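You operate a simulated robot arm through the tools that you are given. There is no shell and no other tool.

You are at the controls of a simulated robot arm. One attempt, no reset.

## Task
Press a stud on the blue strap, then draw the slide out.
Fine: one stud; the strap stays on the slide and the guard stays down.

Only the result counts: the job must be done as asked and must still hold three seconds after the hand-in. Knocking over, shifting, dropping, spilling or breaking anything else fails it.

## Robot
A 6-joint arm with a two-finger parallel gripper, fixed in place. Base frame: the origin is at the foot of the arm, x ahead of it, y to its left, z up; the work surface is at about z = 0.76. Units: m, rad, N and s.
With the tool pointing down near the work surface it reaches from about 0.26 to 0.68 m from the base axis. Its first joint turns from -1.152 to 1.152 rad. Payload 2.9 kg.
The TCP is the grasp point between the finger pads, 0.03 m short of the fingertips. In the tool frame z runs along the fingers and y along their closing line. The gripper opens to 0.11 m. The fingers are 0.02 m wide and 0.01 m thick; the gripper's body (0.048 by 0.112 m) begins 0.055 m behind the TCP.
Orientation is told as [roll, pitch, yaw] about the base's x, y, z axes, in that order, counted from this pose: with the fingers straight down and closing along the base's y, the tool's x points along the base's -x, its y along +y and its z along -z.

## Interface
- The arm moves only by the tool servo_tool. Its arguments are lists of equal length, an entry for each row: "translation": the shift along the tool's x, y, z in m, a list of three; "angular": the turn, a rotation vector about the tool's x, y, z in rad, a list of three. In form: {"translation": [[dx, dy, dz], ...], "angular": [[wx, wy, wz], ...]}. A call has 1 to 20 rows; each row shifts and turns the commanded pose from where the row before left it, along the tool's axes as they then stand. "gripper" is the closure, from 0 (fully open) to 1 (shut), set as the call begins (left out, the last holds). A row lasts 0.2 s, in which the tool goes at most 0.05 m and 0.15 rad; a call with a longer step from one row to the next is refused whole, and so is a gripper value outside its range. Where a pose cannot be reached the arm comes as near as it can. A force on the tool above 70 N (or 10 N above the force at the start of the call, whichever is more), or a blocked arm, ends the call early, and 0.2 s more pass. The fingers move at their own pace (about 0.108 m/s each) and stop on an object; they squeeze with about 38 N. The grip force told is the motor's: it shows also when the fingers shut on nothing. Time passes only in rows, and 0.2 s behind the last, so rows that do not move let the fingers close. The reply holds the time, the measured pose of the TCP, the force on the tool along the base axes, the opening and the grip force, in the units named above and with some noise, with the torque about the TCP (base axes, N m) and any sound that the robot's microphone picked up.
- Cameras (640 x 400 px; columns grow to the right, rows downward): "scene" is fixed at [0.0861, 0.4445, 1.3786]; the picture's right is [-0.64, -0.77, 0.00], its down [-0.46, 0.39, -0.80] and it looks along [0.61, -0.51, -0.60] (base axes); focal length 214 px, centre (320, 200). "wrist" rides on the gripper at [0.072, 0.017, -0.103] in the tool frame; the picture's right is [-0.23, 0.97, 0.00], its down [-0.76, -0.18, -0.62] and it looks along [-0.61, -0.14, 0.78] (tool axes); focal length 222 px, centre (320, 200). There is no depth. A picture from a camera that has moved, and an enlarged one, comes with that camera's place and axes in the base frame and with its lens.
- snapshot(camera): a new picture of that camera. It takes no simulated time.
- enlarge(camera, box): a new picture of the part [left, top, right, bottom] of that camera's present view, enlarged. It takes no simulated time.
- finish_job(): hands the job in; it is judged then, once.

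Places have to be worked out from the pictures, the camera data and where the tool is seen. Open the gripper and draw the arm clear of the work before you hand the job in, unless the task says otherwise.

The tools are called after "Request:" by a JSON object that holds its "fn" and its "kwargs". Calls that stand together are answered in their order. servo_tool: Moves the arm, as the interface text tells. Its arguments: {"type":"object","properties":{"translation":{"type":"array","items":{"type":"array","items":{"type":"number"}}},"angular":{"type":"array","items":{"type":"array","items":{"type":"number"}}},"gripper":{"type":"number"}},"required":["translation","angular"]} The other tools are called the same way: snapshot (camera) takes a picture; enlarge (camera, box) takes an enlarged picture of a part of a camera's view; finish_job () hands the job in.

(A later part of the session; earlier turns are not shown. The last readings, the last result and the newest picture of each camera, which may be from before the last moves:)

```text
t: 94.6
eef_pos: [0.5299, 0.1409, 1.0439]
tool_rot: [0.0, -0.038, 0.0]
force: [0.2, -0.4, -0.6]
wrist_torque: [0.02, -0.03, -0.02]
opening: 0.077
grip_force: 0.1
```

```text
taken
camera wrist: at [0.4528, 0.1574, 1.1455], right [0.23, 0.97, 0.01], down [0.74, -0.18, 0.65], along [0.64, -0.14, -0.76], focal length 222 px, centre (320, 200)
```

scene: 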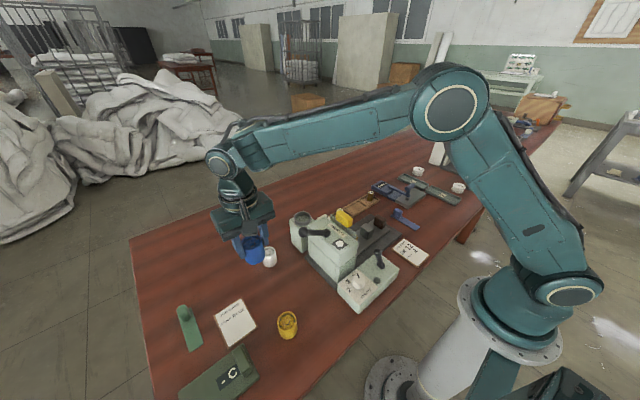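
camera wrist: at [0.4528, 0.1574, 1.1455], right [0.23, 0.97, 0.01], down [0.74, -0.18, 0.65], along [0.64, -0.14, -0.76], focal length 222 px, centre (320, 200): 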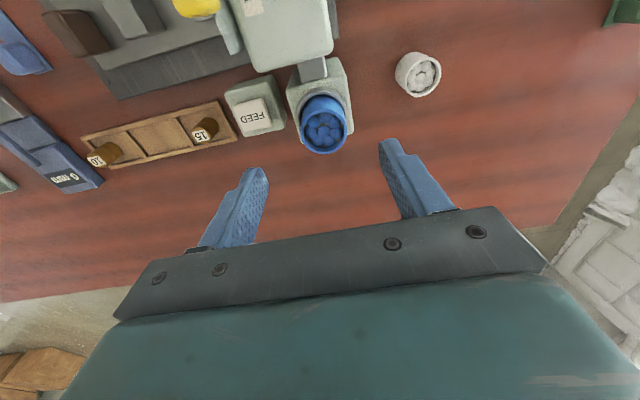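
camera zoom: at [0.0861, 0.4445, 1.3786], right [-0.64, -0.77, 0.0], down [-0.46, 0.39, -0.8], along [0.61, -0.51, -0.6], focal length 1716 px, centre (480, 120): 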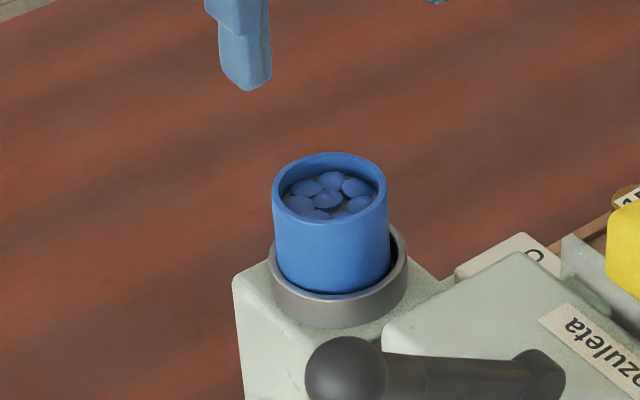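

The blue cup stands upright in the holder. Next the strap: I fly to (0.43, −0.24, 1.05) and look down at it.

Request:
{"fn": "servo_tool", "kwargs": {"translation": [[0.0, 0, -0.015], [0.0112, -0.0425, 0], [0.0112, -0.0425, 0], [0.0112, -0.0425, 0], [0.0112, -0.0425, 0], [0.0112, -0.0425, 0], [0.0112, -0.0425, 0], [0.0112, -0.0425, 0], [0.0112, -0.0425, 0], [0.0112, -0.0425, 0], [0, 0, 0.03]], "angular": [[0, 0.038, 0], [0, 0, 0], [0, 0, 0], [0, 0, 0], [0, 0, 0], [0, 0, 0], [0, 0, 0], [0, 0, 0], [0, 0, 0], [0, 0, 0], [0, 0, 0]]}}

Request:
{"fn": "snapshot", "kwargs": {"camera": "wrist"}}

Request:
{"fn": "enlarge", "kwargs": {"camera": "wrist", "box": [220, 0, 440, 140]}}

Request:
{"fn": "enlarge", "kwargs": {"camera": "scene", "box": [380, 195, 430, 235]}}

```text
t: 97.0
eef_pos: [0.4261, -0.2428, 1.0274]
tool_rot: [-0.001, -0.004, 0.0]
force: [-0.4, 1.5, 0.0]
wrist_torque: [0.0, -0.01, 0.0]
opening: 0.0771
grip_force: 0.0
```

```text
taken
camera wrist: at [0.3535, -0.2252, 1.1308], right [0.23, 0.97, 0.0], down [0.76, -0.18, 0.63], along [0.61, -0.14, -0.78], focal length 222 px, centre (320, 200)
```

wrist: 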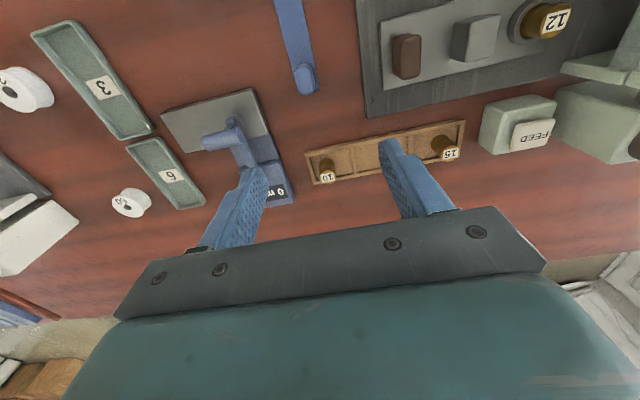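

```text
2.86 times, centred on (330, 70) of wrist
camera zoom: at [0.3535, -0.2252, 1.1308], right [0.23, 0.97, 0.0], down [0.76, -0.18, 0.63], along [0.61, -0.14, -0.78], focal length 635 px, centre (291, 571)
```

zoom: 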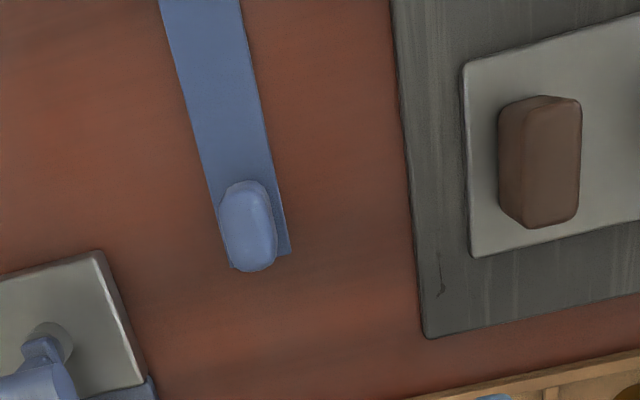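

```text
10.00 times, centred on (405, 215) of scene
camera zoom: at [0.0862, 0.4445, 1.3786], right [-0.64, -0.77, 0.0], down [-0.46, 0.39, -0.8], along [0.61, -0.51, -0.6], focal length 2145 px, centre (-530, 50)
```

zoom: 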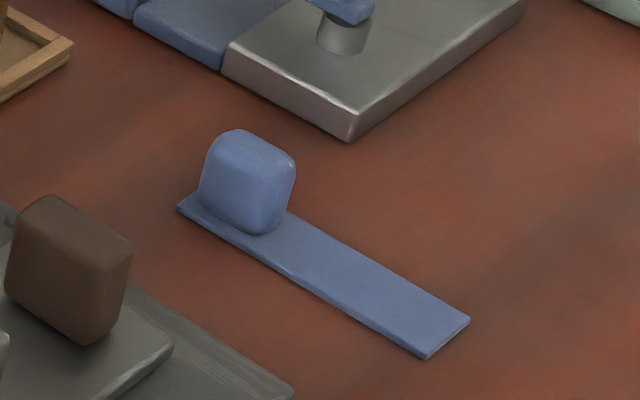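

The strap is 0.12 × 0.034 m, lying along x from 0.309 to 0.4285 at y = −0.2585; its tab is at ≈(0.410, −0.2595, 0.78). I now look closely at the slide to settle how the strap sits.

Request:
{"fn": "servo_tool", "kwargs": {"translation": [[0, 0.045, 0], [0, 0.045, 0], [0, 0.045, 0.02], [0, 0.04, 0.02]], "angular": [[0, 0, 0], [0, 0, 0], [0, 0, 0], [0, 0, 0]]}}

Request:
{"fn": "snapshot", "kwargs": {"camera": "wrist"}}

Request:
{"fn": "enlarge", "kwargs": {"camera": "wrist", "box": [200, 0, 480, 170]}}

Request:
{"fn": "enlarge", "kwargs": {"camera": "scene", "box": [340, 200, 410, 260]}}

```text
t: 98.0
eef_pos: [0.4268, -0.0681, 0.987]
tool_rot: [0.001, -0.001, -0.002]
force: [0.7, 0.1, -0.1]
wrist_torque: [-0.03, 0.02, -0.01]
opening: 0.0768
grip_force: 0.1
```

```text
taken
camera wrist: at [0.3539, -0.0504, 1.0908], right [0.23, 0.97, 0.0], down [0.76, -0.18, 0.63], along [0.61, -0.14, -0.78], focal length 222 px, centre (320, 200)
```

wrist: 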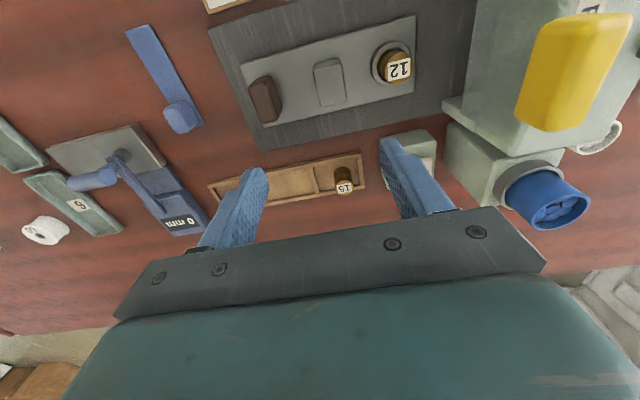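

```text
2.29 times, centred on (340, 85) of wrist
camera zoom: at [0.3539, -0.0504, 1.0908], right [0.23, 0.97, 0.0], down [0.76, -0.18, 0.63], along [0.61, -0.14, -0.78], focal length 508 px, centre (274, 463)
```

zoom: 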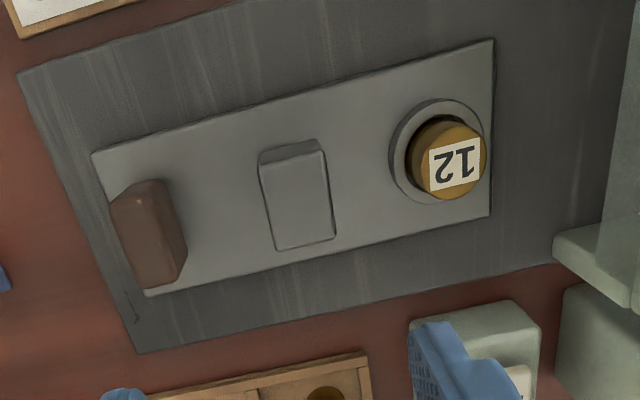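

```text
6.67 times, centred on (375, 230) of scene
camera zoom: at [0.0862, 0.4445, 1.3786], right [-0.64, -0.77, 0.0], down [-0.46, 0.39, -0.8], along [0.61, -0.51, -0.6], focal length 1430 px, centre (-47, 0)
```

zoom: 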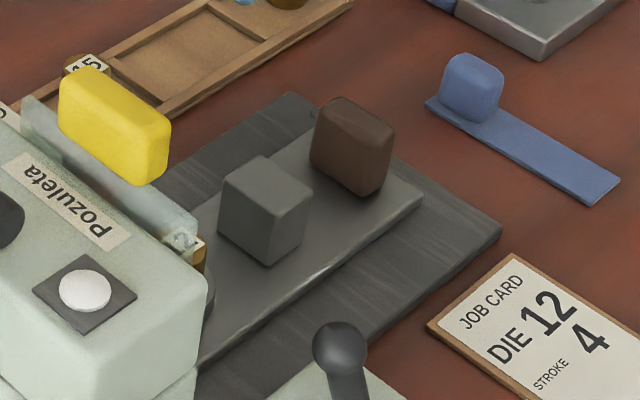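

Block top (0.408, −0.0495) and die top (0.4086, 0.0217) are level, and the slide's front end is y≈0.048: the strap fits with its tab over the block and its bare end flush with the front. I go over the tab, narrow the gripper and descend to check.

Request:
{"fn": "servo_tool", "kwargs": {"translation": [[0.004, -0.0445, 0], [0.004, -0.0445, 0], [0.0045, -0.045, 0], [0.0045, -0.045, 0], [0, -0.0125, 0.04], [0, 0, 0.045], [0, 0, 0.03]], "angular": [[0, 0, 0], [0, 0, 0], [0, 0, 0], [0, 0, 0], [0, 0, 0], [0, 0, 0], [0, 0, 0]], "gripper": 0.5}}

Request:
{"fn": "snapshot", "kwargs": {"camera": "wrist"}}

Request:
{"fn": "enlarge", "kwargs": {"camera": "scene", "box": [370, 180, 440, 240]}}

```text
t: 99.6
eef_pos: [0.4109, -0.2578, 0.8729]
tool_rot: [0.0, -0.003, -0.001]
force: [-0.5, 0.5, 0.0]
wrist_torque: [-0.02, 0.0, 0.02]
opening: 0.055
grip_force: 0.1
```

```text
taken
camera wrist: at [0.3389, -0.2409, 0.9768], right [0.23, 0.97, 0.0], down [0.76, -0.18, 0.63], along [0.61, -0.14, -0.78], focal length 222 px, centre (320, 200)
```

wrist: 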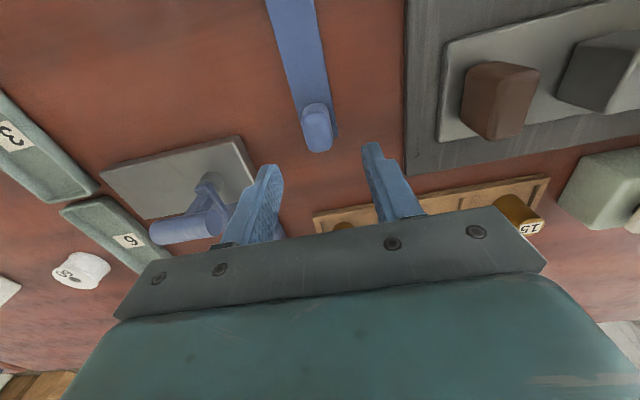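

```text
6.67 times, centred on (405, 210) of scene
camera zoom: at [0.0862, 0.4445, 1.3786], right [-0.64, -0.77, 0.0], down [-0.46, 0.39, -0.8], along [0.61, -0.51, -0.6], focal length 1430 px, centre (-247, 133)
```

zoom: 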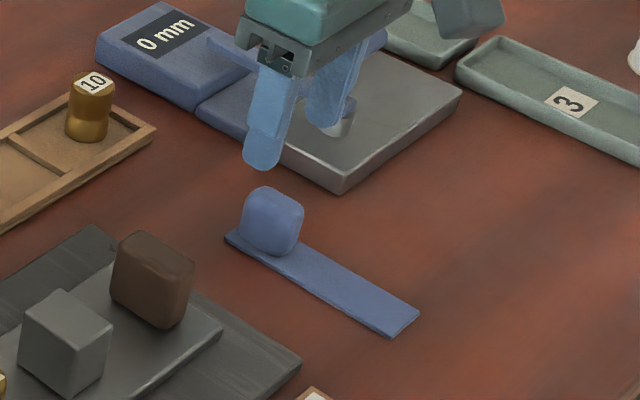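

Aligned over the tab. I descend to z≈0.801 and close on the tab.

Request:
{"fn": "servo_tool", "kwargs": {"translation": [[0.002, 0, 0.035], [0, 0, 0.025], [0, 0, 0.011]], "angular": [[0, 0, 0], [0, 0, 0], [0, 0, 0]]}}

Request:
{"fn": "servo_tool", "kwargs": {"translation": [[0, 0, 0], [0, 0, 0], [0, 0, 0]], "angular": [[0, 0, 0], [0, 0, 0], [0, 0, 0]], "gripper": 0.85}}

Request:
{"fn": "enlarge", "kwargs": {"camera": "scene", "box": [370, 180, 440, 240]}}

Request:
{"fn": "snapshot", "kwargs": {"camera": "wrist"}}

```text
t: 100.4
eef_pos: [0.4084, -0.2591, 0.8017]
tool_rot: [0.0, -0.004, 0.0]
force: [0.1, 0.7, -0.3]
wrist_torque: [0.04, -0.01, -0.01]
opening: 0.0552
grip_force: 0.1
```

```text
t: 101.2
eef_pos: [0.4086, -0.2588, 0.8014]
tool_rot: [0.001, -0.003, 0.0]
force: [0.8, -0.9, -0.5]
wrist_torque: [0.0, -0.01, -0.04]
opening: 0.0231
grip_force: 38.3
```

```text
6.67 times, centred on (405, 210) of scene
camera zoom: at [0.0862, 0.4445, 1.3786], right [-0.64, -0.77, 0.0], down [-0.46, 0.39, -0.8], along [0.61, -0.51, -0.6], focal length 1430 px, centre (-247, 133)
```

zoom: 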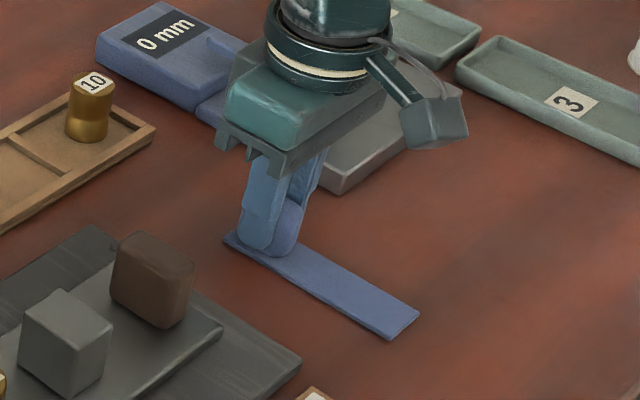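

```text
taken
camera wrist: at [0.3365, -0.2412, 0.9059], right [0.23, 0.97, 0.0], down [0.76, -0.18, 0.63], along [0.61, -0.14, -0.78], focal length 222 px, centre (320, 200)
```

wrist: 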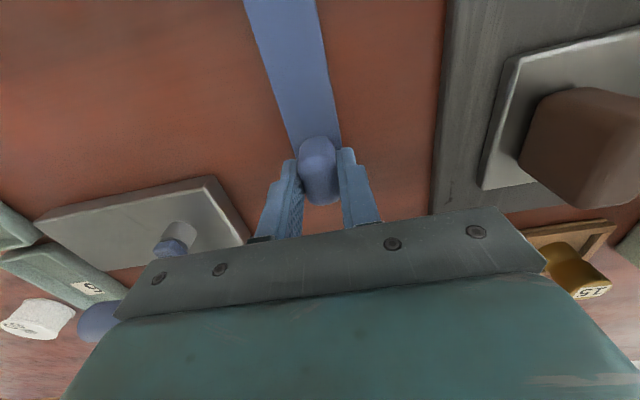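

The tab is held (0.023). I lift, move part-way, and yaw −90° so the bare end points to +y.

Request:
{"fn": "servo_tool", "kwargs": {"translation": [[0, 0, -0.01], [0, 0, -0.03], [0, 0, -0.045], [0, 0, -0.045], [0, 0, -0.03], [0, 0.04, 0], [0, 0.045, 0], [0, 0, 0], [0, 0, 0], [0, 0, 0], [0, 0, 0], [0, 0, 0], [0, 0, 0], [0, 0, 0], [0, 0, 0], [0, 0, 0], [0, 0, 0], [0, 0, 0]], "angular": [[0, 0, 0], [0, 0, 0], [0, 0, 0], [0, 0, 0], [0, 0, 0], [0, 0, 0], [0, 0, 0], [0, 0, 0.1428], [0, 0, 0.1428], [0, 0, 0.1428], [0, 0, 0.1428], [0, 0, 0.1428], [0, 0, 0.1428], [0, 0, 0.1428], [0, 0, 0.1428], [0, 0, 0.1428], [0, 0, 0.1428], [0, 0, 0.1428]]}}

Request:
{"fn": "snapshot", "kwargs": {"camera": "wrist"}}

Request:
{"fn": "enlarge", "kwargs": {"camera": "scene", "box": [330, 160, 430, 250]}}

```text
t: 105.0
eef_pos: [0.409, -0.1734, 0.9626]
tool_rot: [0.002, 0.002, -1.574]
force: [0.0, -0.8, -0.8]
wrist_torque: [-0.02, 0.0, -0.02]
opening: 0.023
grip_force: 38.3
```

```text
taken
camera wrist: at [0.426, -0.1004, 1.067], right [0.97, -0.23, 0.0], down [-0.18, -0.76, 0.62], along [-0.14, -0.61, -0.78], focal length 222 px, centre (320, 200)
```

wrist: 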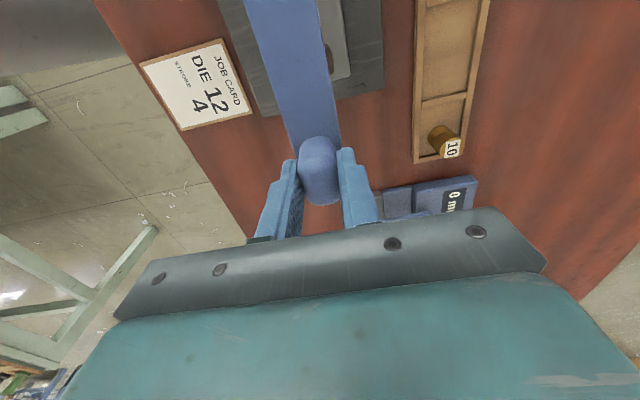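

```text
4.44 times, centred on (380, 205) of scene
camera zoom: at [0.0862, 0.4445, 1.3786], right [-0.64, -0.77, 0.0], down [-0.46, 0.39, -0.8], along [0.61, -0.51, -0.6], focal length 953 px, centre (53, 178)
```

zoom: 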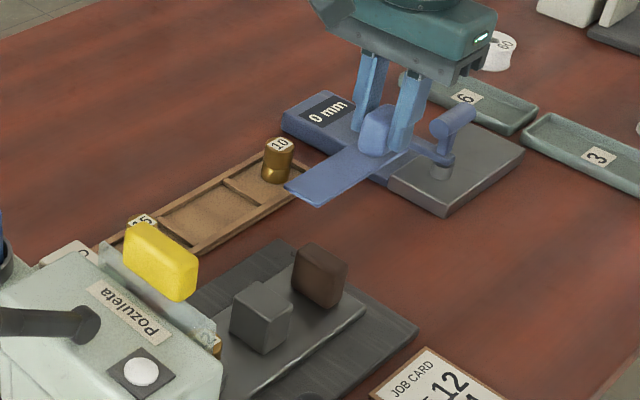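

The strap hangs level, pointing at the press. I move to (0.408, −0.051) above the slide and descend to z≈0.885 (strap ≈17 mm above the supports).

Request:
{"fn": "servo_tool", "kwargs": {"translation": [[0.04, 0, 0], [0.04, -0.0005, 0], [0.042, -0.0005, 0], [0, 0, 0.03], [0, 0, 0.03], [0, 0, 0.017]], "angular": [[0, 0, 0], [0, 0, 0], [0, 0, 0], [0, 0, 0], [0, 0, 0], [0, 0, 0]]}}

Request:
{"fn": "snapshot", "kwargs": {"camera": "wrist"}}

Request:
{"fn": "enlarge", "kwargs": {"camera": "scene", "box": [340, 190, 420, 260]}}

Request:
{"fn": "enlarge", "kwargs": {"camera": "wrist", "box": [200, 0, 440, 160]}}

```text
t: 106.4
eef_pos: [0.4079, -0.0509, 0.8852]
tool_rot: [0.003, 0.001, -1.571]
force: [0.6, -0.3, -1.1]
wrist_torque: [0.04, -0.01, -0.01]
opening: 0.023
grip_force: 38.2
```

```text
taken
camera wrist: at [0.4246, 0.0214, 0.9889], right [0.97, -0.23, 0.0], down [-0.18, -0.76, 0.62], along [-0.14, -0.61, -0.78], focal length 222 px, centre (320, 200)
```

wrist: 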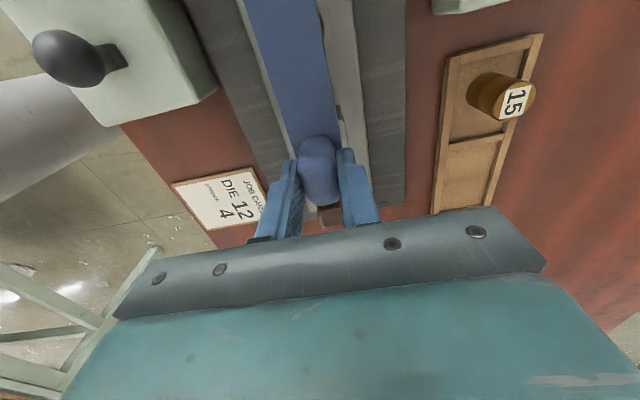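

```text
5.71 times, centred on (380, 225) of scene
camera zoom: at [0.0862, 0.4445, 1.3786], right [-0.64, -0.77, 0.0], down [-0.46, 0.39, -0.8], along [0.61, -0.51, -0.6], focal length 1226 px, centre (-23, 57)
```

zoom: 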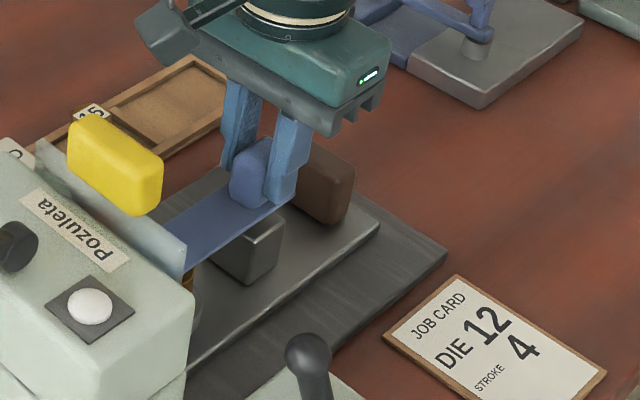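

```text
2.50 times, centred on (320, 80) of wrist
camera zoom: at [0.4246, 0.0214, 0.9889], right [0.97, -0.23, 0.0], down [-0.18, -0.76, 0.62], along [-0.14, -0.61, -0.78], focal length 555 px, centre (320, 500)
```

zoom: 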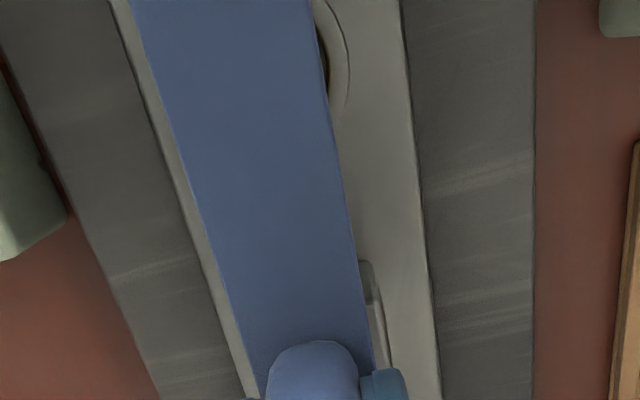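

Strap and slide are parallel and the tab sits above the block. I lower gently to contact.

Request:
{"fn": "servo_tool", "kwargs": {"translation": [[0, 0, 0.006], [0, 0, 0.005]], "angular": [[0, 0, 0], [0, 0, 0]]}}

Request:
{"fn": "servo_tool", "kwargs": {"translation": [[0, 0, 0.002], [0, 0, 0]], "angular": [[0, 0, 0], [0, 0, 0]]}}

Request:
{"fn": "servo_tool", "kwargs": {"translation": [[0, 0, 0.002], [0, 0, 0]], "angular": [[0, 0, 0], [0, 0, 0]]}}

Request:
{"fn": "servo_tool", "kwargs": {"translation": [[0, 0, 0.0015], [0, 0, 0]], "angular": [[0, 0, 0], [0, 0, 0]]}}

Request:
{"fn": "enlarge", "kwargs": {"camera": "scene", "box": [340, 190, 420, 260]}}

```text
t: 107.0
eef_pos: [0.4084, -0.0509, 0.8735]
tool_rot: [0.003, 0.0, -1.572]
force: [0.6, -0.7, 0.8]
wrist_torque: [-0.02, 0.02, 0.03]
opening: 0.023
grip_force: 38.2
```

```text
t: 107.6
eef_pos: [0.4089, -0.0505, 0.8718]
tool_rot: [0.003, -0.001, -1.571]
force: [0.2, -0.1, -0.1]
wrist_torque: [-0.03, -0.02, -0.01]
opening: 0.0227
grip_force: 38.0
```

```text
t: 108.2
eef_pos: [0.4078, -0.0509, 0.8707]
tool_rot: [0.003, 0.0, -1.572]
force: [-0.3, 0.0, -0.3]
wrist_torque: [-0.01, 0.0, -0.03]
opening: 0.0231
grip_force: 38.1
```

```text
t: 108.8
eef_pos: [0.4086, -0.0513, 0.8695]
tool_rot: [0.004, 0.001, -1.571]
force: [0.7, -0.2, -1.2]
wrist_torque: [0.0, -0.01, -0.02]
opening: 0.0227
grip_force: 38.2
```

```text
5.71 times, centred on (380, 225) of scene
camera zoom: at [0.0862, 0.4445, 1.3786], right [-0.64, -0.77, 0.0], down [-0.46, 0.39, -0.8], along [0.61, -0.51, -0.6], focal length 1226 px, centre (-23, 57)
```

zoom: 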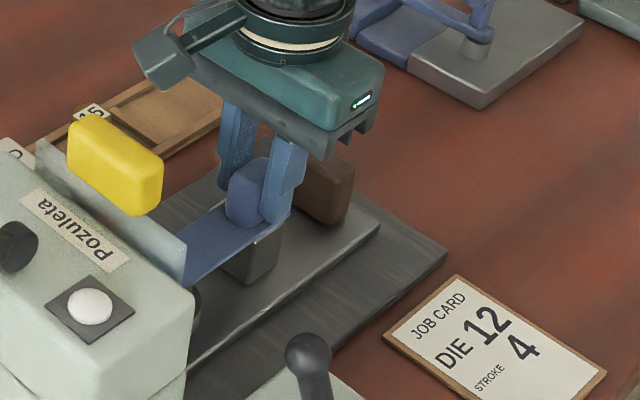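

Not yet touching; I lower further in millimetre steps.

Request:
{"fn": "servo_tool", "kwargs": {"translation": [[0, 0, 0.0015], [0, 0, 0]], "angular": [[0, 0, 0], [0, 0, 0]]}}

Request:
{"fn": "servo_tool", "kwargs": {"translation": [[0, 0, 0.0015], [0, 0, 0]], "angular": [[0, 0, 0], [0, 0, 0]]}}

Request:
{"fn": "servo_tool", "kwargs": {"translation": [[0, 0, 0.001], [0, 0, 0]], "angular": [[0, 0, 0], [0, 0, 0]]}}

Request:
{"fn": "enlarge", "kwargs": {"camera": "scene", "box": [340, 190, 420, 260]}}

```text
t: 109.4
eef_pos: [0.4083, -0.0504, 0.8675]
tool_rot: [0.004, 0.0, -1.571]
force: [-2.7, 0.8, 15.2]
wrist_torque: [-0.15, 0.22, 0.0]
opening: 0.0229
grip_force: 38.0
```

```text
t: 110.0
eef_pos: [0.4088, -0.0516, 0.8674]
tool_rot: [0.006, -0.003, -1.57]
force: [-9.2, -2.0, 45.6]
wrist_torque: [-0.02, 0.42, 0.02]
opening: 0.023
grip_force: 37.8
```

```text
t: 110.6
eef_pos: [0.4095, -0.0502, 0.8662]
tool_rot: [0.006, -0.001, -1.572]
force: [-8.3, -0.9, 45.3]
wrist_torque: [-0.05, 0.41, 0.07]
opening: 0.0229
grip_force: 38.5
```

```text
5.71 times, centred on (380, 225) of scene
camera zoom: at [0.0854, 0.4446, 1.3787], right [-0.64, -0.77, 0.0], down [-0.46, 0.39, -0.8], along [0.61, -0.51, -0.6], focal length 1226 px, centre (-23, 57)
```

zoom: 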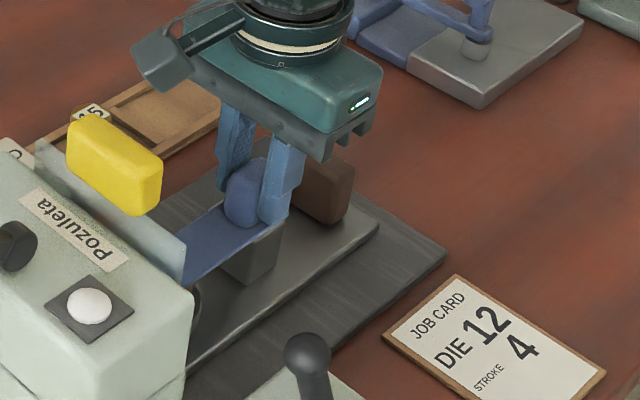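

Contact at z=0.8675, just as computed for the block top. I relieve the pressure by 1.5 mm, open and rise.

Request:
{"fn": "servo_tool", "kwargs": {"translation": [[0, 0, -0.0025], [0, 0, 0]], "angular": [[0, 0, 0], [0, 0, 0]]}}

Request:
{"fn": "servo_tool", "kwargs": {"translation": [[0, 0, 0], [0, 0, 0]], "angular": [[0, 0, 0], [0, 0, 0]], "gripper": 0.5}}

Request:
{"fn": "enlarge", "kwargs": {"camera": "scene", "box": [340, 190, 420, 260]}}

Request:
{"fn": "enlarge", "kwargs": {"camera": "wrist", "box": [200, 0, 440, 240]}}

```text
t: 111.2
eef_pos: [0.4069, -0.0506, 0.8676]
tool_rot: [-0.001, 0.001, -1.572]
force: [1.3, 0.1, 0.2]
wrist_torque: [-0.04, -0.03, -0.01]
opening: 0.0231
grip_force: 38.2
```

```text
t: 111.8
eef_pos: [0.4073, -0.0512, 0.8685]
tool_rot: [0.003, 0.0, -1.572]
force: [1.1, 0.5, -0.4]
wrist_torque: [0.02, -0.01, 0.02]
opening: 0.055
grip_force: 0.0
```

```text
5.71 times, centred on (380, 225) of scene
camera zoom: at [0.0861, 0.4445, 1.3786], right [-0.64, -0.77, 0.0], down [-0.46, 0.39, -0.8], along [0.61, -0.51, -0.6], focal length 1226 px, centre (-23, 57)
```

zoom: 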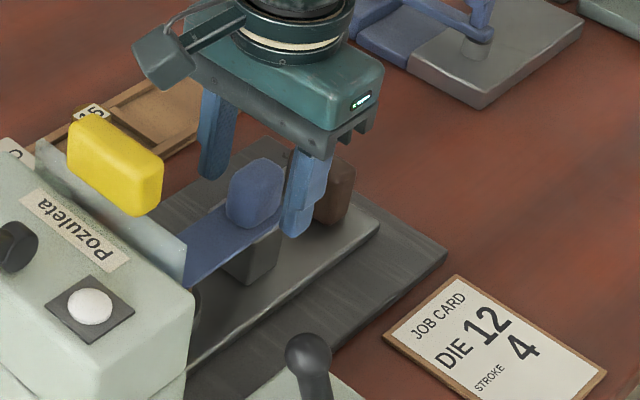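

```text
1.67 times, centred on (320, 120) of wrist
camera zoom: at [0.4252, 0.0215, 0.972], right [0.97, -0.23, 0.0], down [-0.18, -0.76, 0.62], along [-0.14, -0.61, -0.78], focal length 370 px, centre (320, 333)
```

zoom: 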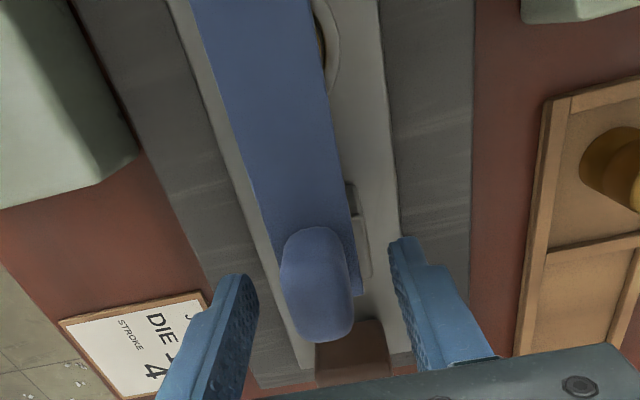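

The strap rests on block and die, well centred (the wider block shows ≈3.5 mm on the side). I rise, turn back to neutral yaw and go over the slide's brown handle.

Request:
{"fn": "servo_tool", "kwargs": {"translation": [[0, 0, -0.03], [0, 0, -0.045], [0, 0, -0.03], [0, 0, 0], [0, 0, 0], [0, 0, 0], [0, 0, 0], [0, 0, 0], [0, 0, 0], [0, 0, 0], [0, 0, 0], [0, 0, 0], [0, 0, 0], [0, 0, 0], [0, -0.036, 0], [0, -0.036, 0]], "angular": [[0, 0, 0], [0, 0, 0], [0, 0, 0], [0, 0, -0.1428], [0, 0, -0.1428], [0, 0, -0.1428], [0, 0, -0.1428], [0, 0, -0.1428], [0, 0, -0.1428], [0, 0, -0.1428], [0, 0, -0.1428], [0, 0, -0.1428], [0, 0, -0.1428], [0, 0, -0.143], [0, 0, 0], [0, 0, 0]]}}

Request:
{"fn": "snapshot", "kwargs": {"camera": "wrist"}}

Request:
{"fn": "enlarge", "kwargs": {"camera": "wrist", "box": [240, 20, 480, 180]}}

Request:
{"fn": "enlarge", "kwargs": {"camera": "scene", "box": [320, 190, 420, 270]}}

```text
t: 115.2
eef_pos: [0.407, -0.1232, 0.9737]
tool_rot: [0.001, -0.004, 0.002]
force: [0.3, 0.6, -0.6]
wrist_torque: [0.0, 0.02, 0.02]
opening: 0.0546
grip_force: 0.1
```

```text
taken
camera wrist: at [0.3345, -0.1061, 1.0775], right [0.23, 0.97, 0.0], down [0.76, -0.18, 0.63], along [0.61, -0.14, -0.78], focal length 222 px, centre (320, 200)
```

wrist: 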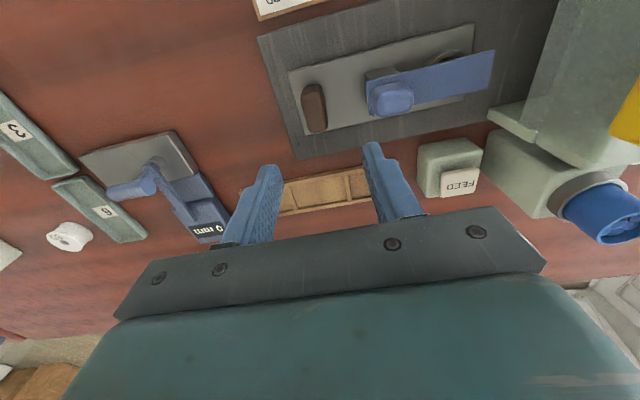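

```text
2.50 times, centred on (360, 100) of wrist
camera zoom: at [0.3345, -0.1061, 1.0775], right [0.23, 0.97, 0.0], down [0.76, -0.18, 0.63], along [0.61, -0.14, -0.78], focal length 555 px, centre (220, 450)
```

zoom: 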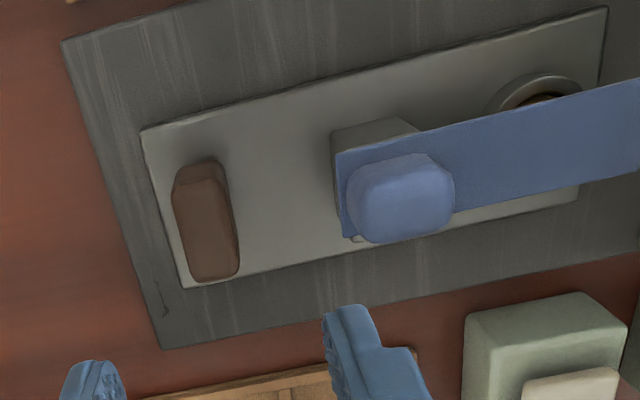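

```text
5.00 times, centred on (370, 230) of scene
camera zoom: at [0.0861, 0.4445, 1.3786], right [-0.64, -0.77, 0.0], down [-0.46, 0.39, -0.8], along [0.61, -0.51, -0.6], focal length 1072 px, centre (70, 50)
```

zoom: 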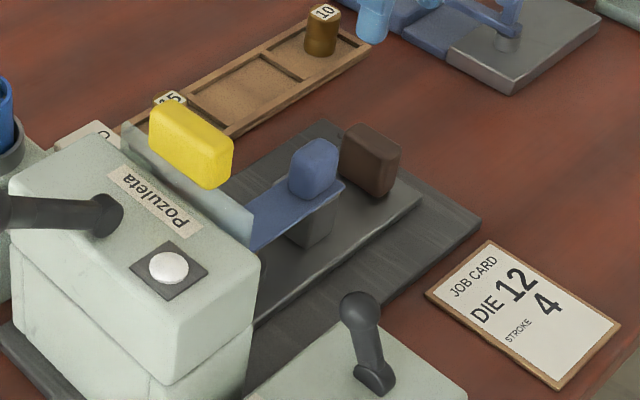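

The strap's end is at y≈0.050. The handle's top is at ≈(0.408, −0.128, 0.828). I descend over it with the fingers at both y-sides, to z≈0.838.

Request:
{"fn": "servo_tool", "kwargs": {"translation": [[0, -0.0045, 0.03], [0, 0, 0.045], [0, 0, 0.04], [0, 0, 0.02]], "angular": [[0, 0, 0], [0, 0, 0], [0, 0, 0], [0, 0, 0]]}}

Request:
{"fn": "servo_tool", "kwargs": {"translation": [[0, 0, 0], [0, 0, 0], [0, 0, 0]], "angular": [[0, 0, 0], [0, 0, 0], [0, 0, 0]], "gripper": 0.9}}

Request:
{"fn": "snapshot", "kwargs": {"camera": "wrist"}}

Request:
{"fn": "enlarge", "kwargs": {"camera": "scene", "box": [320, 190, 420, 270]}}

```text
t: 116.2
eef_pos: [0.4075, -0.1272, 0.8354]
tool_rot: [0.0, -0.003, -0.001]
force: [-0.1, -0.3, 0.3]
wrist_torque: [0.0, -0.01, -0.02]
opening: 0.0549
grip_force: 0.0
```

```text
t: 117.0
eef_pos: [0.4088, -0.1279, 0.8364]
tool_rot: [-0.001, -0.004, 0.0]
force: [-0.4, -4.7, -9.4]
wrist_torque: [-0.17, -0.94, -0.17]
opening: 0.0236
grip_force: 44.9
```

```text
taken
camera wrist: at [0.3352, -0.1099, 0.9399], right [0.23, 0.97, 0.0], down [0.76, -0.18, 0.63], along [0.61, -0.14, -0.78], focal length 222 px, centre (320, 200)
```

wrist: 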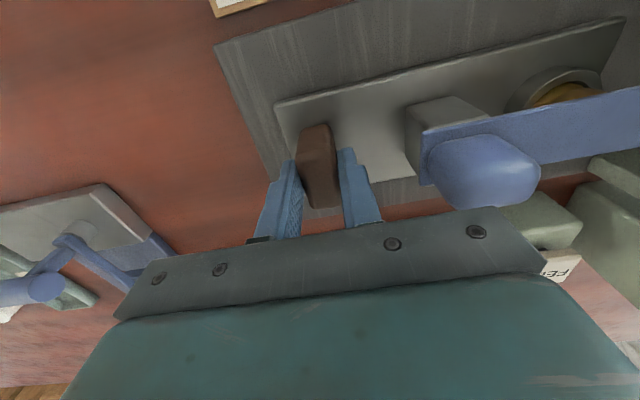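

```text
5.00 times, centred on (370, 230) of scene
camera zoom: at [0.0862, 0.4444, 1.3787], right [-0.64, -0.77, 0.0], down [-0.46, 0.39, -0.8], along [0.61, -0.51, -0.6], focal length 1072 px, centre (70, 50)
```

zoom: 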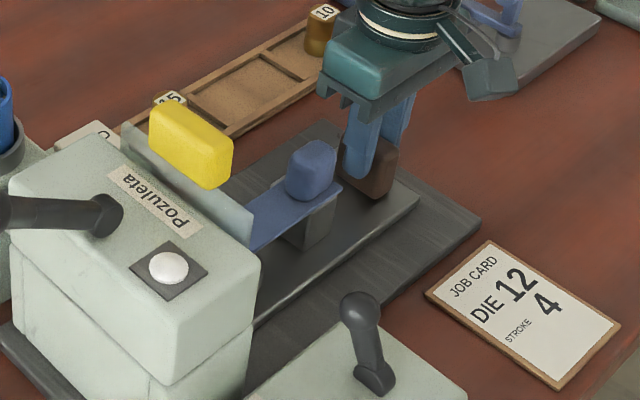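

The handle is gripped (0.0236). I push the slide gently toward +y, 40 mm first, watching force and strap.

Request:
{"fn": "servo_tool", "kwargs": {"translation": [[0, 0.003, 0], [0, 0.005, 0], [0, 0.006, 0], [0, 0.006, 0], [0, 0.006, 0], [0, 0.006, 0], [0, 0.005, 0], [0, 0.003, 0]], "angular": [[0, 0, 0], [0, 0, 0], [0, 0, 0], [0, 0, 0], [0, 0, 0], [0, 0, 0], [0, 0, 0], [0, 0, 0]]}}

Request:
{"fn": "snapshot", "kwargs": {"camera": "wrist"}}

Request:
{"fn": "enlarge", "kwargs": {"camera": "scene", "box": [320, 190, 420, 270]}}

```text
t: 118.8
eef_pos: [0.4071, -0.0869, 0.8377]
tool_rot: [0.0, 0.0, 0.0]
force: [-3.6, -2.7, -26.2]
wrist_torque: [0.01, -0.36, 0.0]
opening: 0.0237
grip_force: 45.4
```

```text
taken
camera wrist: at [0.3354, -0.0702, 0.9415], right [0.23, 0.97, 0.0], down [0.76, -0.18, 0.62], along [0.61, -0.14, -0.78], focal length 222 px, centre (320, 200)
```

wrist: 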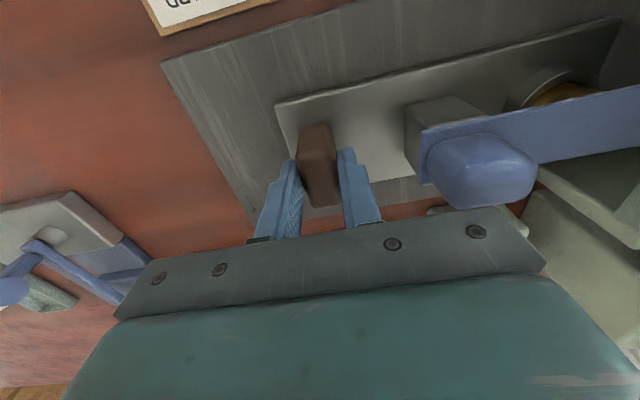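

```text
5.00 times, centred on (370, 230) of scene
camera zoom: at [0.0864, 0.4444, 1.3787], right [-0.64, -0.77, 0.0], down [-0.46, 0.39, -0.8], along [0.61, -0.51, -0.6], focal length 1072 px, centre (70, 50)
```

zoom: 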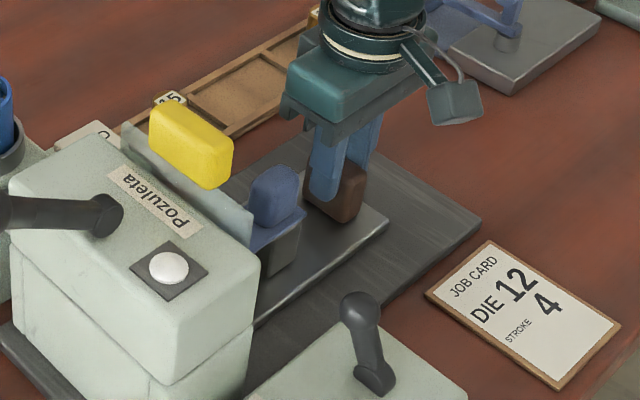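

The strap rides along intact. I ease the small upward pull and push on another 40 mm.

Request:
{"fn": "servo_tool", "kwargs": {"translation": [[0, 0, 0.001], [0, 0.004, 0], [0, 0.006, 0], [0, 0.006, 0], [0, 0.006, 0], [0, 0.006, 0], [0, 0.006, 0], [0, 0.004, 0]], "angular": [[0, 0, 0], [0, 0, 0], [0, 0, 0], [0, 0, 0], [0, 0, 0], [0, 0, 0], [0, 0, 0], [0, 0, 0]]}}

Request:
{"fn": "enlarge", "kwargs": {"camera": "wrist", "box": [240, 20, 640, 240]}}

Request:
{"fn": "enlarge", "kwargs": {"camera": "scene", "box": [320, 190, 420, 270]}}

```text
t: 120.6
eef_pos: [0.4061, -0.0488, 0.8376]
tool_rot: [-0.001, -0.003, 0.001]
force: [-20.2, -1.8, 17.9]
wrist_torque: [-0.02, -0.27, 0.06]
opening: 0.024
grip_force: 45.2
```

```text
1.60 times, centred on (440, 130) of wrist
camera zoom: at [0.3352, -0.032, 0.9414], right [0.23, 0.97, 0.0], down [0.76, -0.18, 0.62], along [0.61, -0.14, -0.78], focal length 355 px, centre (128, 312)
```

zoom: 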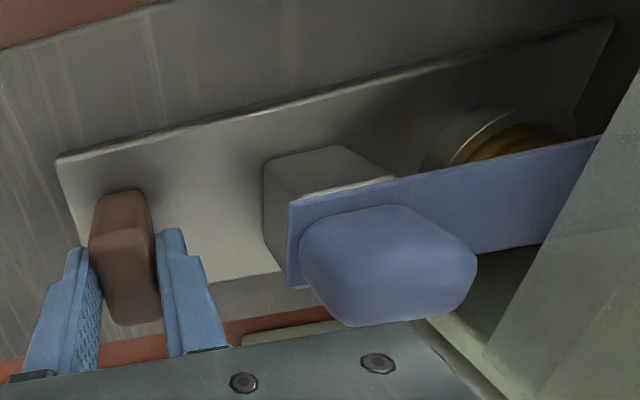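

```text
5.00 times, centred on (370, 230) of scene
camera zoom: at [0.0855, 0.4445, 1.3787], right [-0.64, -0.77, 0.0], down [-0.46, 0.39, -0.8], along [0.61, -0.51, -0.6], focal length 1072 px, centre (70, 50)
```

zoom: 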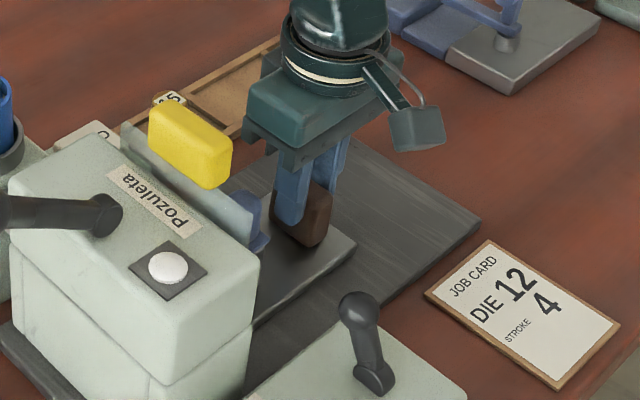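

Still fine; now smaller steps to find the end stop.

Request:
{"fn": "servo_tool", "kwargs": {"translation": [[0.001, 0, 0.0], [0, 0.004, 0], [0, 0.005, 0], [0, 0.005, 0], [0, 0.004, 0]], "angular": [[0, 0, 0], [0, 0, 0], [0, 0, 0], [0, 0, 0], [0, 0, 0]]}}

Request:
{"fn": "servo_tool", "kwargs": {"translation": [[0, 0.004, 0], [0, 0.004, 0]], "angular": [[0, 0, 0], [0, 0, 0]]}}

Request:
{"fn": "enlarge", "kwargs": {"camera": "wrist", "box": [240, 20, 640, 240]}}

Request:
{"fn": "enlarge", "kwargs": {"camera": "scene", "box": [320, 190, 420, 270]}}

```text
t: 121.8
eef_pos: [0.4073, -0.0302, 0.8377]
tool_rot: [0.001, -0.005, 0.0]
force: [-1.6, 0.0, 11.8]
wrist_torque: [0.13, 1.08, -0.12]
opening: 0.0237
grip_force: 45.4
```

```text
t: 122.4
eef_pos: [0.4081, -0.0295, 0.8379]
tool_rot: [-0.013, -0.006, -0.009]
force: [5.0, -40.2, 6.1]
wrist_torque: [0.35, 0.51, 0.99]
opening: 0.0239
grip_force: 44.6
```

```text
1.60 times, centred on (440, 130) of wrist
camera zoom: at [0.335, -0.0103, 0.9405], right [0.24, 0.97, -0.01], down [0.76, -0.18, 0.63], along [0.61, -0.16, -0.78], focal length 355 px, centre (128, 312)
```

zoom: 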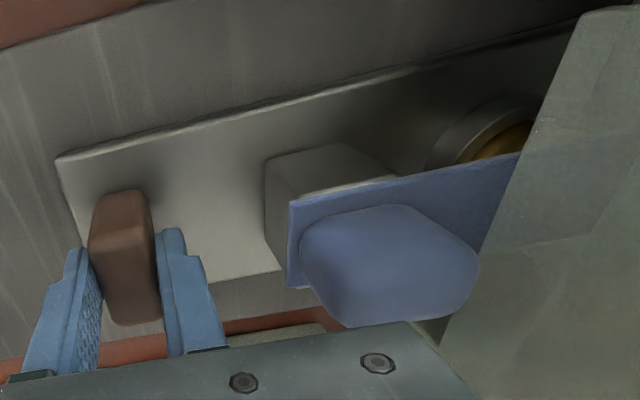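

```text
5.00 times, centred on (370, 230) of scene
camera zoom: at [0.0862, 0.4435, 1.379], right [-0.64, -0.77, 0.0], down [-0.46, 0.39, -0.8], along [0.61, -0.51, -0.6], focal length 1072 px, centre (70, 50)
```

zoom: 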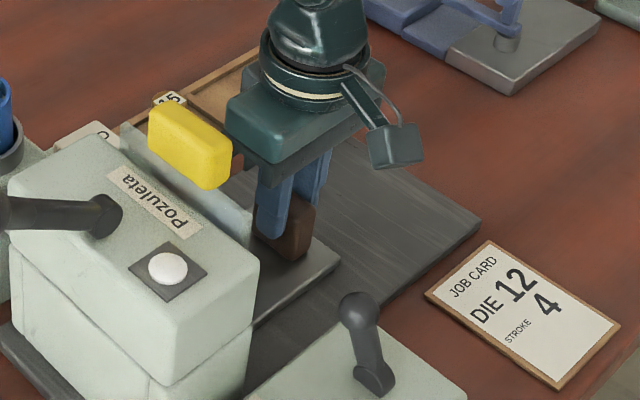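

End stop reached at handle y≈−0.0295 (40 N), travel ≈98 mm, so the die is at y≈0.12. I open, rise and look for lamp changes.

Request:
{"fn": "servo_tool", "kwargs": {"translation": [[0, -0.003, 0], [0, -0.003, 0], [0, 0, -0.03], [0, 0, -0.04], [0, 0, -0.04], [0, 0, -0.045]], "angular": [[0, 0, 0], [0, 0, 0], [0, 0, 0], [0, 0, 0], [0, 0, 0], [0, 0, 0]], "gripper": 0.5}}

Request:
{"fn": "snapshot", "kwargs": {"camera": "wrist"}}

Request:
{"fn": "enlarge", "kwargs": {"camera": "scene", "box": [290, 180, 430, 300]}}

```text
t: 123.8
eef_pos: [0.4044, -0.0292, 0.9932]
tool_rot: [-0.001, -0.003, 0.0]
force: [-0.2, 0.3, -0.3]
wrist_torque: [0.0, 0.01, -0.03]
opening: 0.0551
grip_force: 0.0
```

```text
taken
camera wrist: at [0.3319, -0.0117, 1.0967], right [0.23, 0.97, 0.0], down [0.76, -0.18, 0.62], along [0.61, -0.14, -0.78], focal length 222 px, centre (320, 200)
```

wrist: 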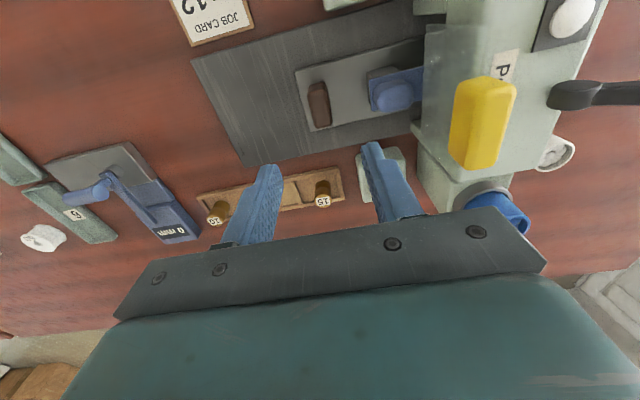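

```text
3.33 times, centred on (360, 240) of scene
camera zoom: at [0.0861, 0.4445, 1.3786], right [-0.64, -0.77, 0.0], down [-0.46, 0.39, -0.8], along [0.61, -0.51, -0.6], focal length 715 px, centre (187, 67)
```

zoom: 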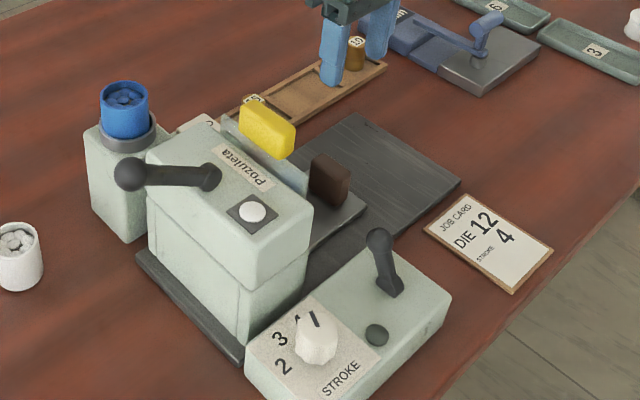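

The slide stays home; lamps unchanged. Now the guard: I close the fingers, rise and go over the yellow grip at ≈(0.405, 0.081), tips at z≈1.0.

Request:
{"fn": "servo_tool", "kwargs": {"translation": [[0, 0, -0.04], [0, 0.036, 0], [0, 0.037, 0], [0, 0.037, 0]], "angular": [[0, 0, 0], [0, 0, 0], [0, 0, 0], [0, 0, 0]], "gripper": 1.0}}

Request:
{"fn": "snapshot", "kwargs": {"camera": "wrist"}}

Request:
{"fn": "enlarge", "kwargs": {"camera": "scene", "box": [290, 170, 410, 260]}}

```text
t: 124.8
eef_pos: [0.4047, 0.0811, 1.0328]
tool_rot: [0.0, -0.004, 0.0]
force: [-0.4, -1.0, -0.5]
wrist_torque: [-0.01, 0.02, 0.01]
opening: 0.0
grip_force: 37.6
```

```text
taken
camera wrist: at [0.3325, 0.0977, 1.1362], right [0.23, 0.97, 0.0], down [0.76, -0.18, 0.63], along [0.61, -0.14, -0.78], focal length 222 px, centre (320, 200)
```

wrist: 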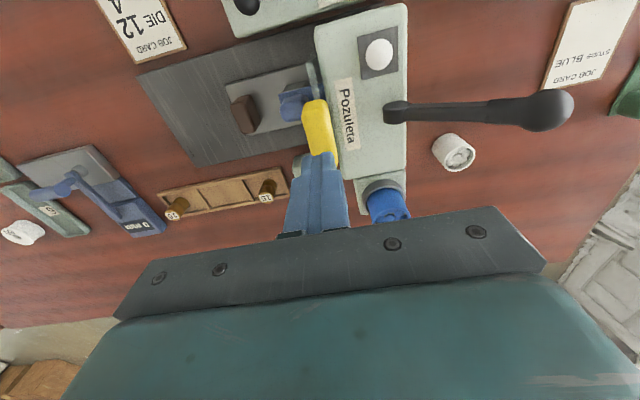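

```text
4.44 times, centred on (350, 215) of scene
camera zoom: at [0.0862, 0.4445, 1.3786], right [-0.64, -0.77, 0.0], down [-0.46, 0.39, -0.8], along [0.61, -0.51, -0.6], focal length 953 px, centre (187, 133)
```

zoom: 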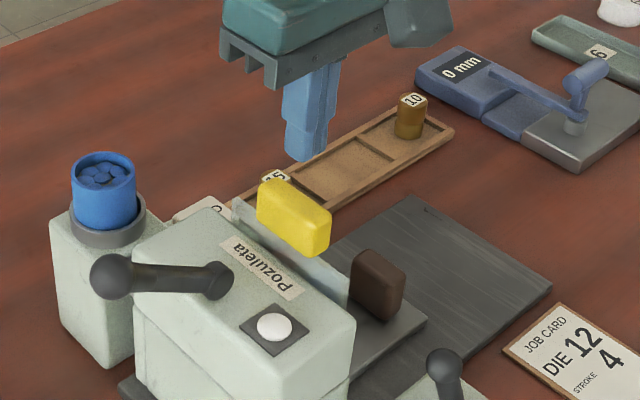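

The tips are right above the yellow grip. I lower onto it.

Request:
{"fn": "servo_tool", "kwargs": {"translation": [[0.001, 0.001, 0.02], [0, 0, 0.01]], "angular": [[0, 0, 0], [0, 0, 0]]}}

Request:
{"fn": "servo_tool", "kwargs": {"translation": [[0, 0, 0.006], [0, 0, 0.006]], "angular": [[0, 0, 0], [0, 0, 0]]}}

Request:
{"fn": "servo_tool", "kwargs": {"translation": [[0, 0, 0.006], [0, 0, 0.006]], "angular": [[0, 0, 0], [0, 0, 0]]}}

Request:
{"fn": "enlarge", "kwargs": {"camera": "scene", "box": [290, 170, 410, 260]}}

```text
t: 125.4
eef_pos: [0.4035, 0.0813, 1.0015]
tool_rot: [-0.001, -0.002, -0.001]
force: [-1.1, -0.2, 0.4]
wrist_torque: [-0.01, 0.01, 0.01]
opening: 0.0
grip_force: 37.6
```

```text
t: 126.0
eef_pos: [0.4053, 0.0814, 0.9925]
tool_rot: [-0.001, -0.005, 0.0]
force: [-6.2, -0.6, 20.8]
wrist_torque: [-0.04, 0.39, 0.02]
opening: 0.0
grip_force: 37.9
```

```text
t: 126.4
eef_pos: [0.4055, 0.0802, 0.9916]
tool_rot: [0.002, -0.012, 0.0]
force: [-5.2, -0.4, 15.4]
wrist_torque: [-0.08, 0.41, 0.02]
opening: 0.0
grip_force: 37.9
stopped in row 2: the force on the tool passed its limit at 83 N (the readings are from after the stop); the commanded pose is now the measured one
```

```text
4.44 times, centred on (350, 215) of scene
camera zoom: at [0.086, 0.4445, 1.3787], right [-0.64, -0.77, 0.0], down [-0.46, 0.39, -0.8], along [0.61, -0.51, -0.6], focal length 953 px, centre (187, 133)
```

zoom: 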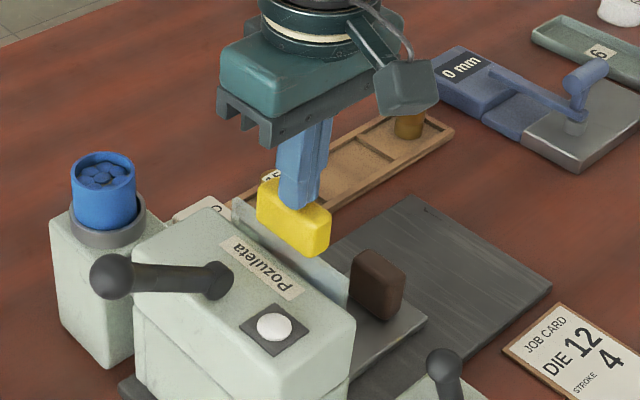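

The grip does not give at 80 N: the guard is already down in its rails (hence "stays down"), so I leave it. I rise and go to the FEED button near (0.546, 0.039).

Request:
{"fn": "servo_tool", "kwargs": {"translation": [[0, 0, -0.02], [0, 0, -0.04], [-0.045, -0.01, 0], [-0.045, -0.01, 0], [-0.04, -0.015, 0], [0, -0.005, 0.045], [0, 0, 0.045]], "angular": [[0, 0, 0], [0, 0, 0], [0, 0, 0], [0, 0, 0], [0, 0, 0], [0, 0, 0], [0, 0, 0]]}}

Request:
{"fn": "snapshot", "kwargs": {"camera": "wrist"}}

Request:
{"fn": "enlarge", "kwargs": {"camera": "scene", "box": [290, 170, 410, 260]}}

```text
t: 128.0
eef_pos: [0.5347, 0.0409, 0.962]
tool_rot: [0.002, -0.01, 0.0]
force: [0.1, 1.1, -0.8]
wrist_torque: [-0.01, 0.0, 0.0]
opening: 0.0
grip_force: 38.3
```

```text
taken
camera wrist: at [0.4617, 0.0582, 1.0658], right [0.23, 0.97, 0.0], down [0.76, -0.18, 0.63], along [0.62, -0.14, -0.78], focal length 222 px, centre (320, 200)
```

wrist: 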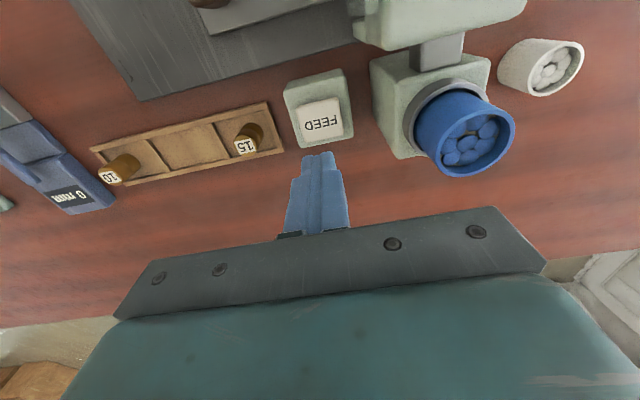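

```text
4.44 times, centred on (350, 215) of scene
camera zoom: at [0.0862, 0.4445, 1.3786], right [-0.64, -0.77, 0.0], down [-0.46, 0.39, -0.8], along [0.61, -0.51, -0.6], focal length 953 px, centre (187, 133)
```

zoom: 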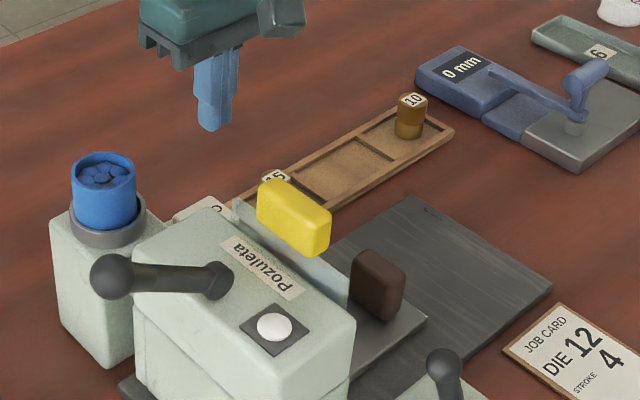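

The FEED cap is at ≈(0.5415, 0.043, 0.832). I centre over it and go down to 13 mm above.

Request:
{"fn": "servo_tool", "kwargs": {"translation": [[-0.007, 0.002, 0.03], [0, 0, 0.035], [0, 0, 0.022]], "angular": [[0, 0, 0], [0, 0, 0], [0, 0, 0]]}}

Request:
{"fn": "snapshot", "kwargs": {"camera": "wrist"}}

Request:
{"fn": "enlarge", "kwargs": {"camera": "scene", "box": [290, 180, 370, 240]}}

```text
t: 128.8
eef_pos: [0.5432, 0.0423, 0.8758]
tool_rot: [0.002, -0.01, -0.001]
force: [-0.1, -0.5, 0.1]
wrist_torque: [-0.01, 0.01, 0.02]
opening: 0.0
grip_force: 37.8
```

```text
taken
camera wrist: at [0.4702, 0.0594, 0.9786], right [0.23, 0.97, 0.0], down [0.75, -0.18, 0.63], along [0.62, -0.14, -0.78], focal length 222 px, centre (320, 200)
```

wrist: 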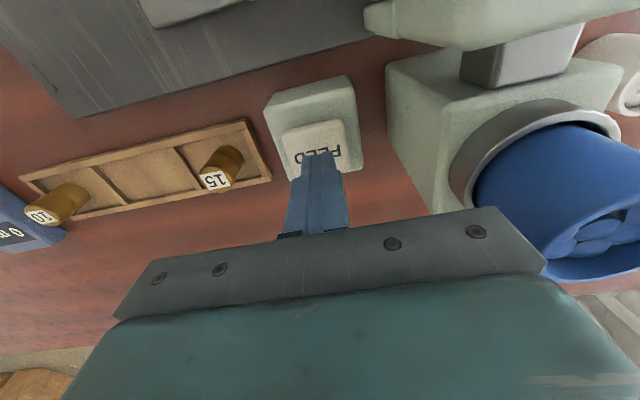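

```text
6.67 times, centred on (330, 210) of scene
camera zoom: at [0.0862, 0.4445, 1.3786], right [-0.64, -0.77, 0.0], down [-0.46, 0.39, -0.8], along [0.61, -0.51, -0.6], focal length 1430 px, centre (253, 133)
```

zoom: 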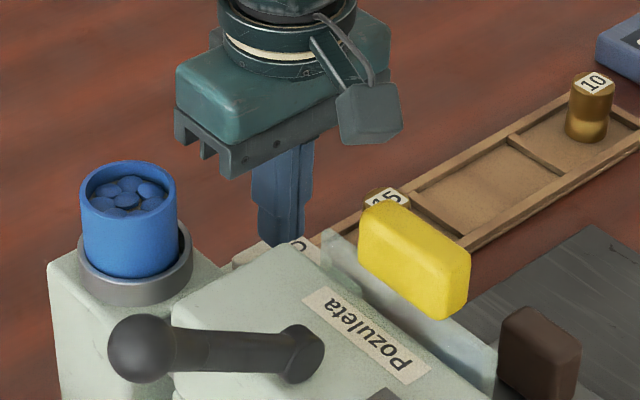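

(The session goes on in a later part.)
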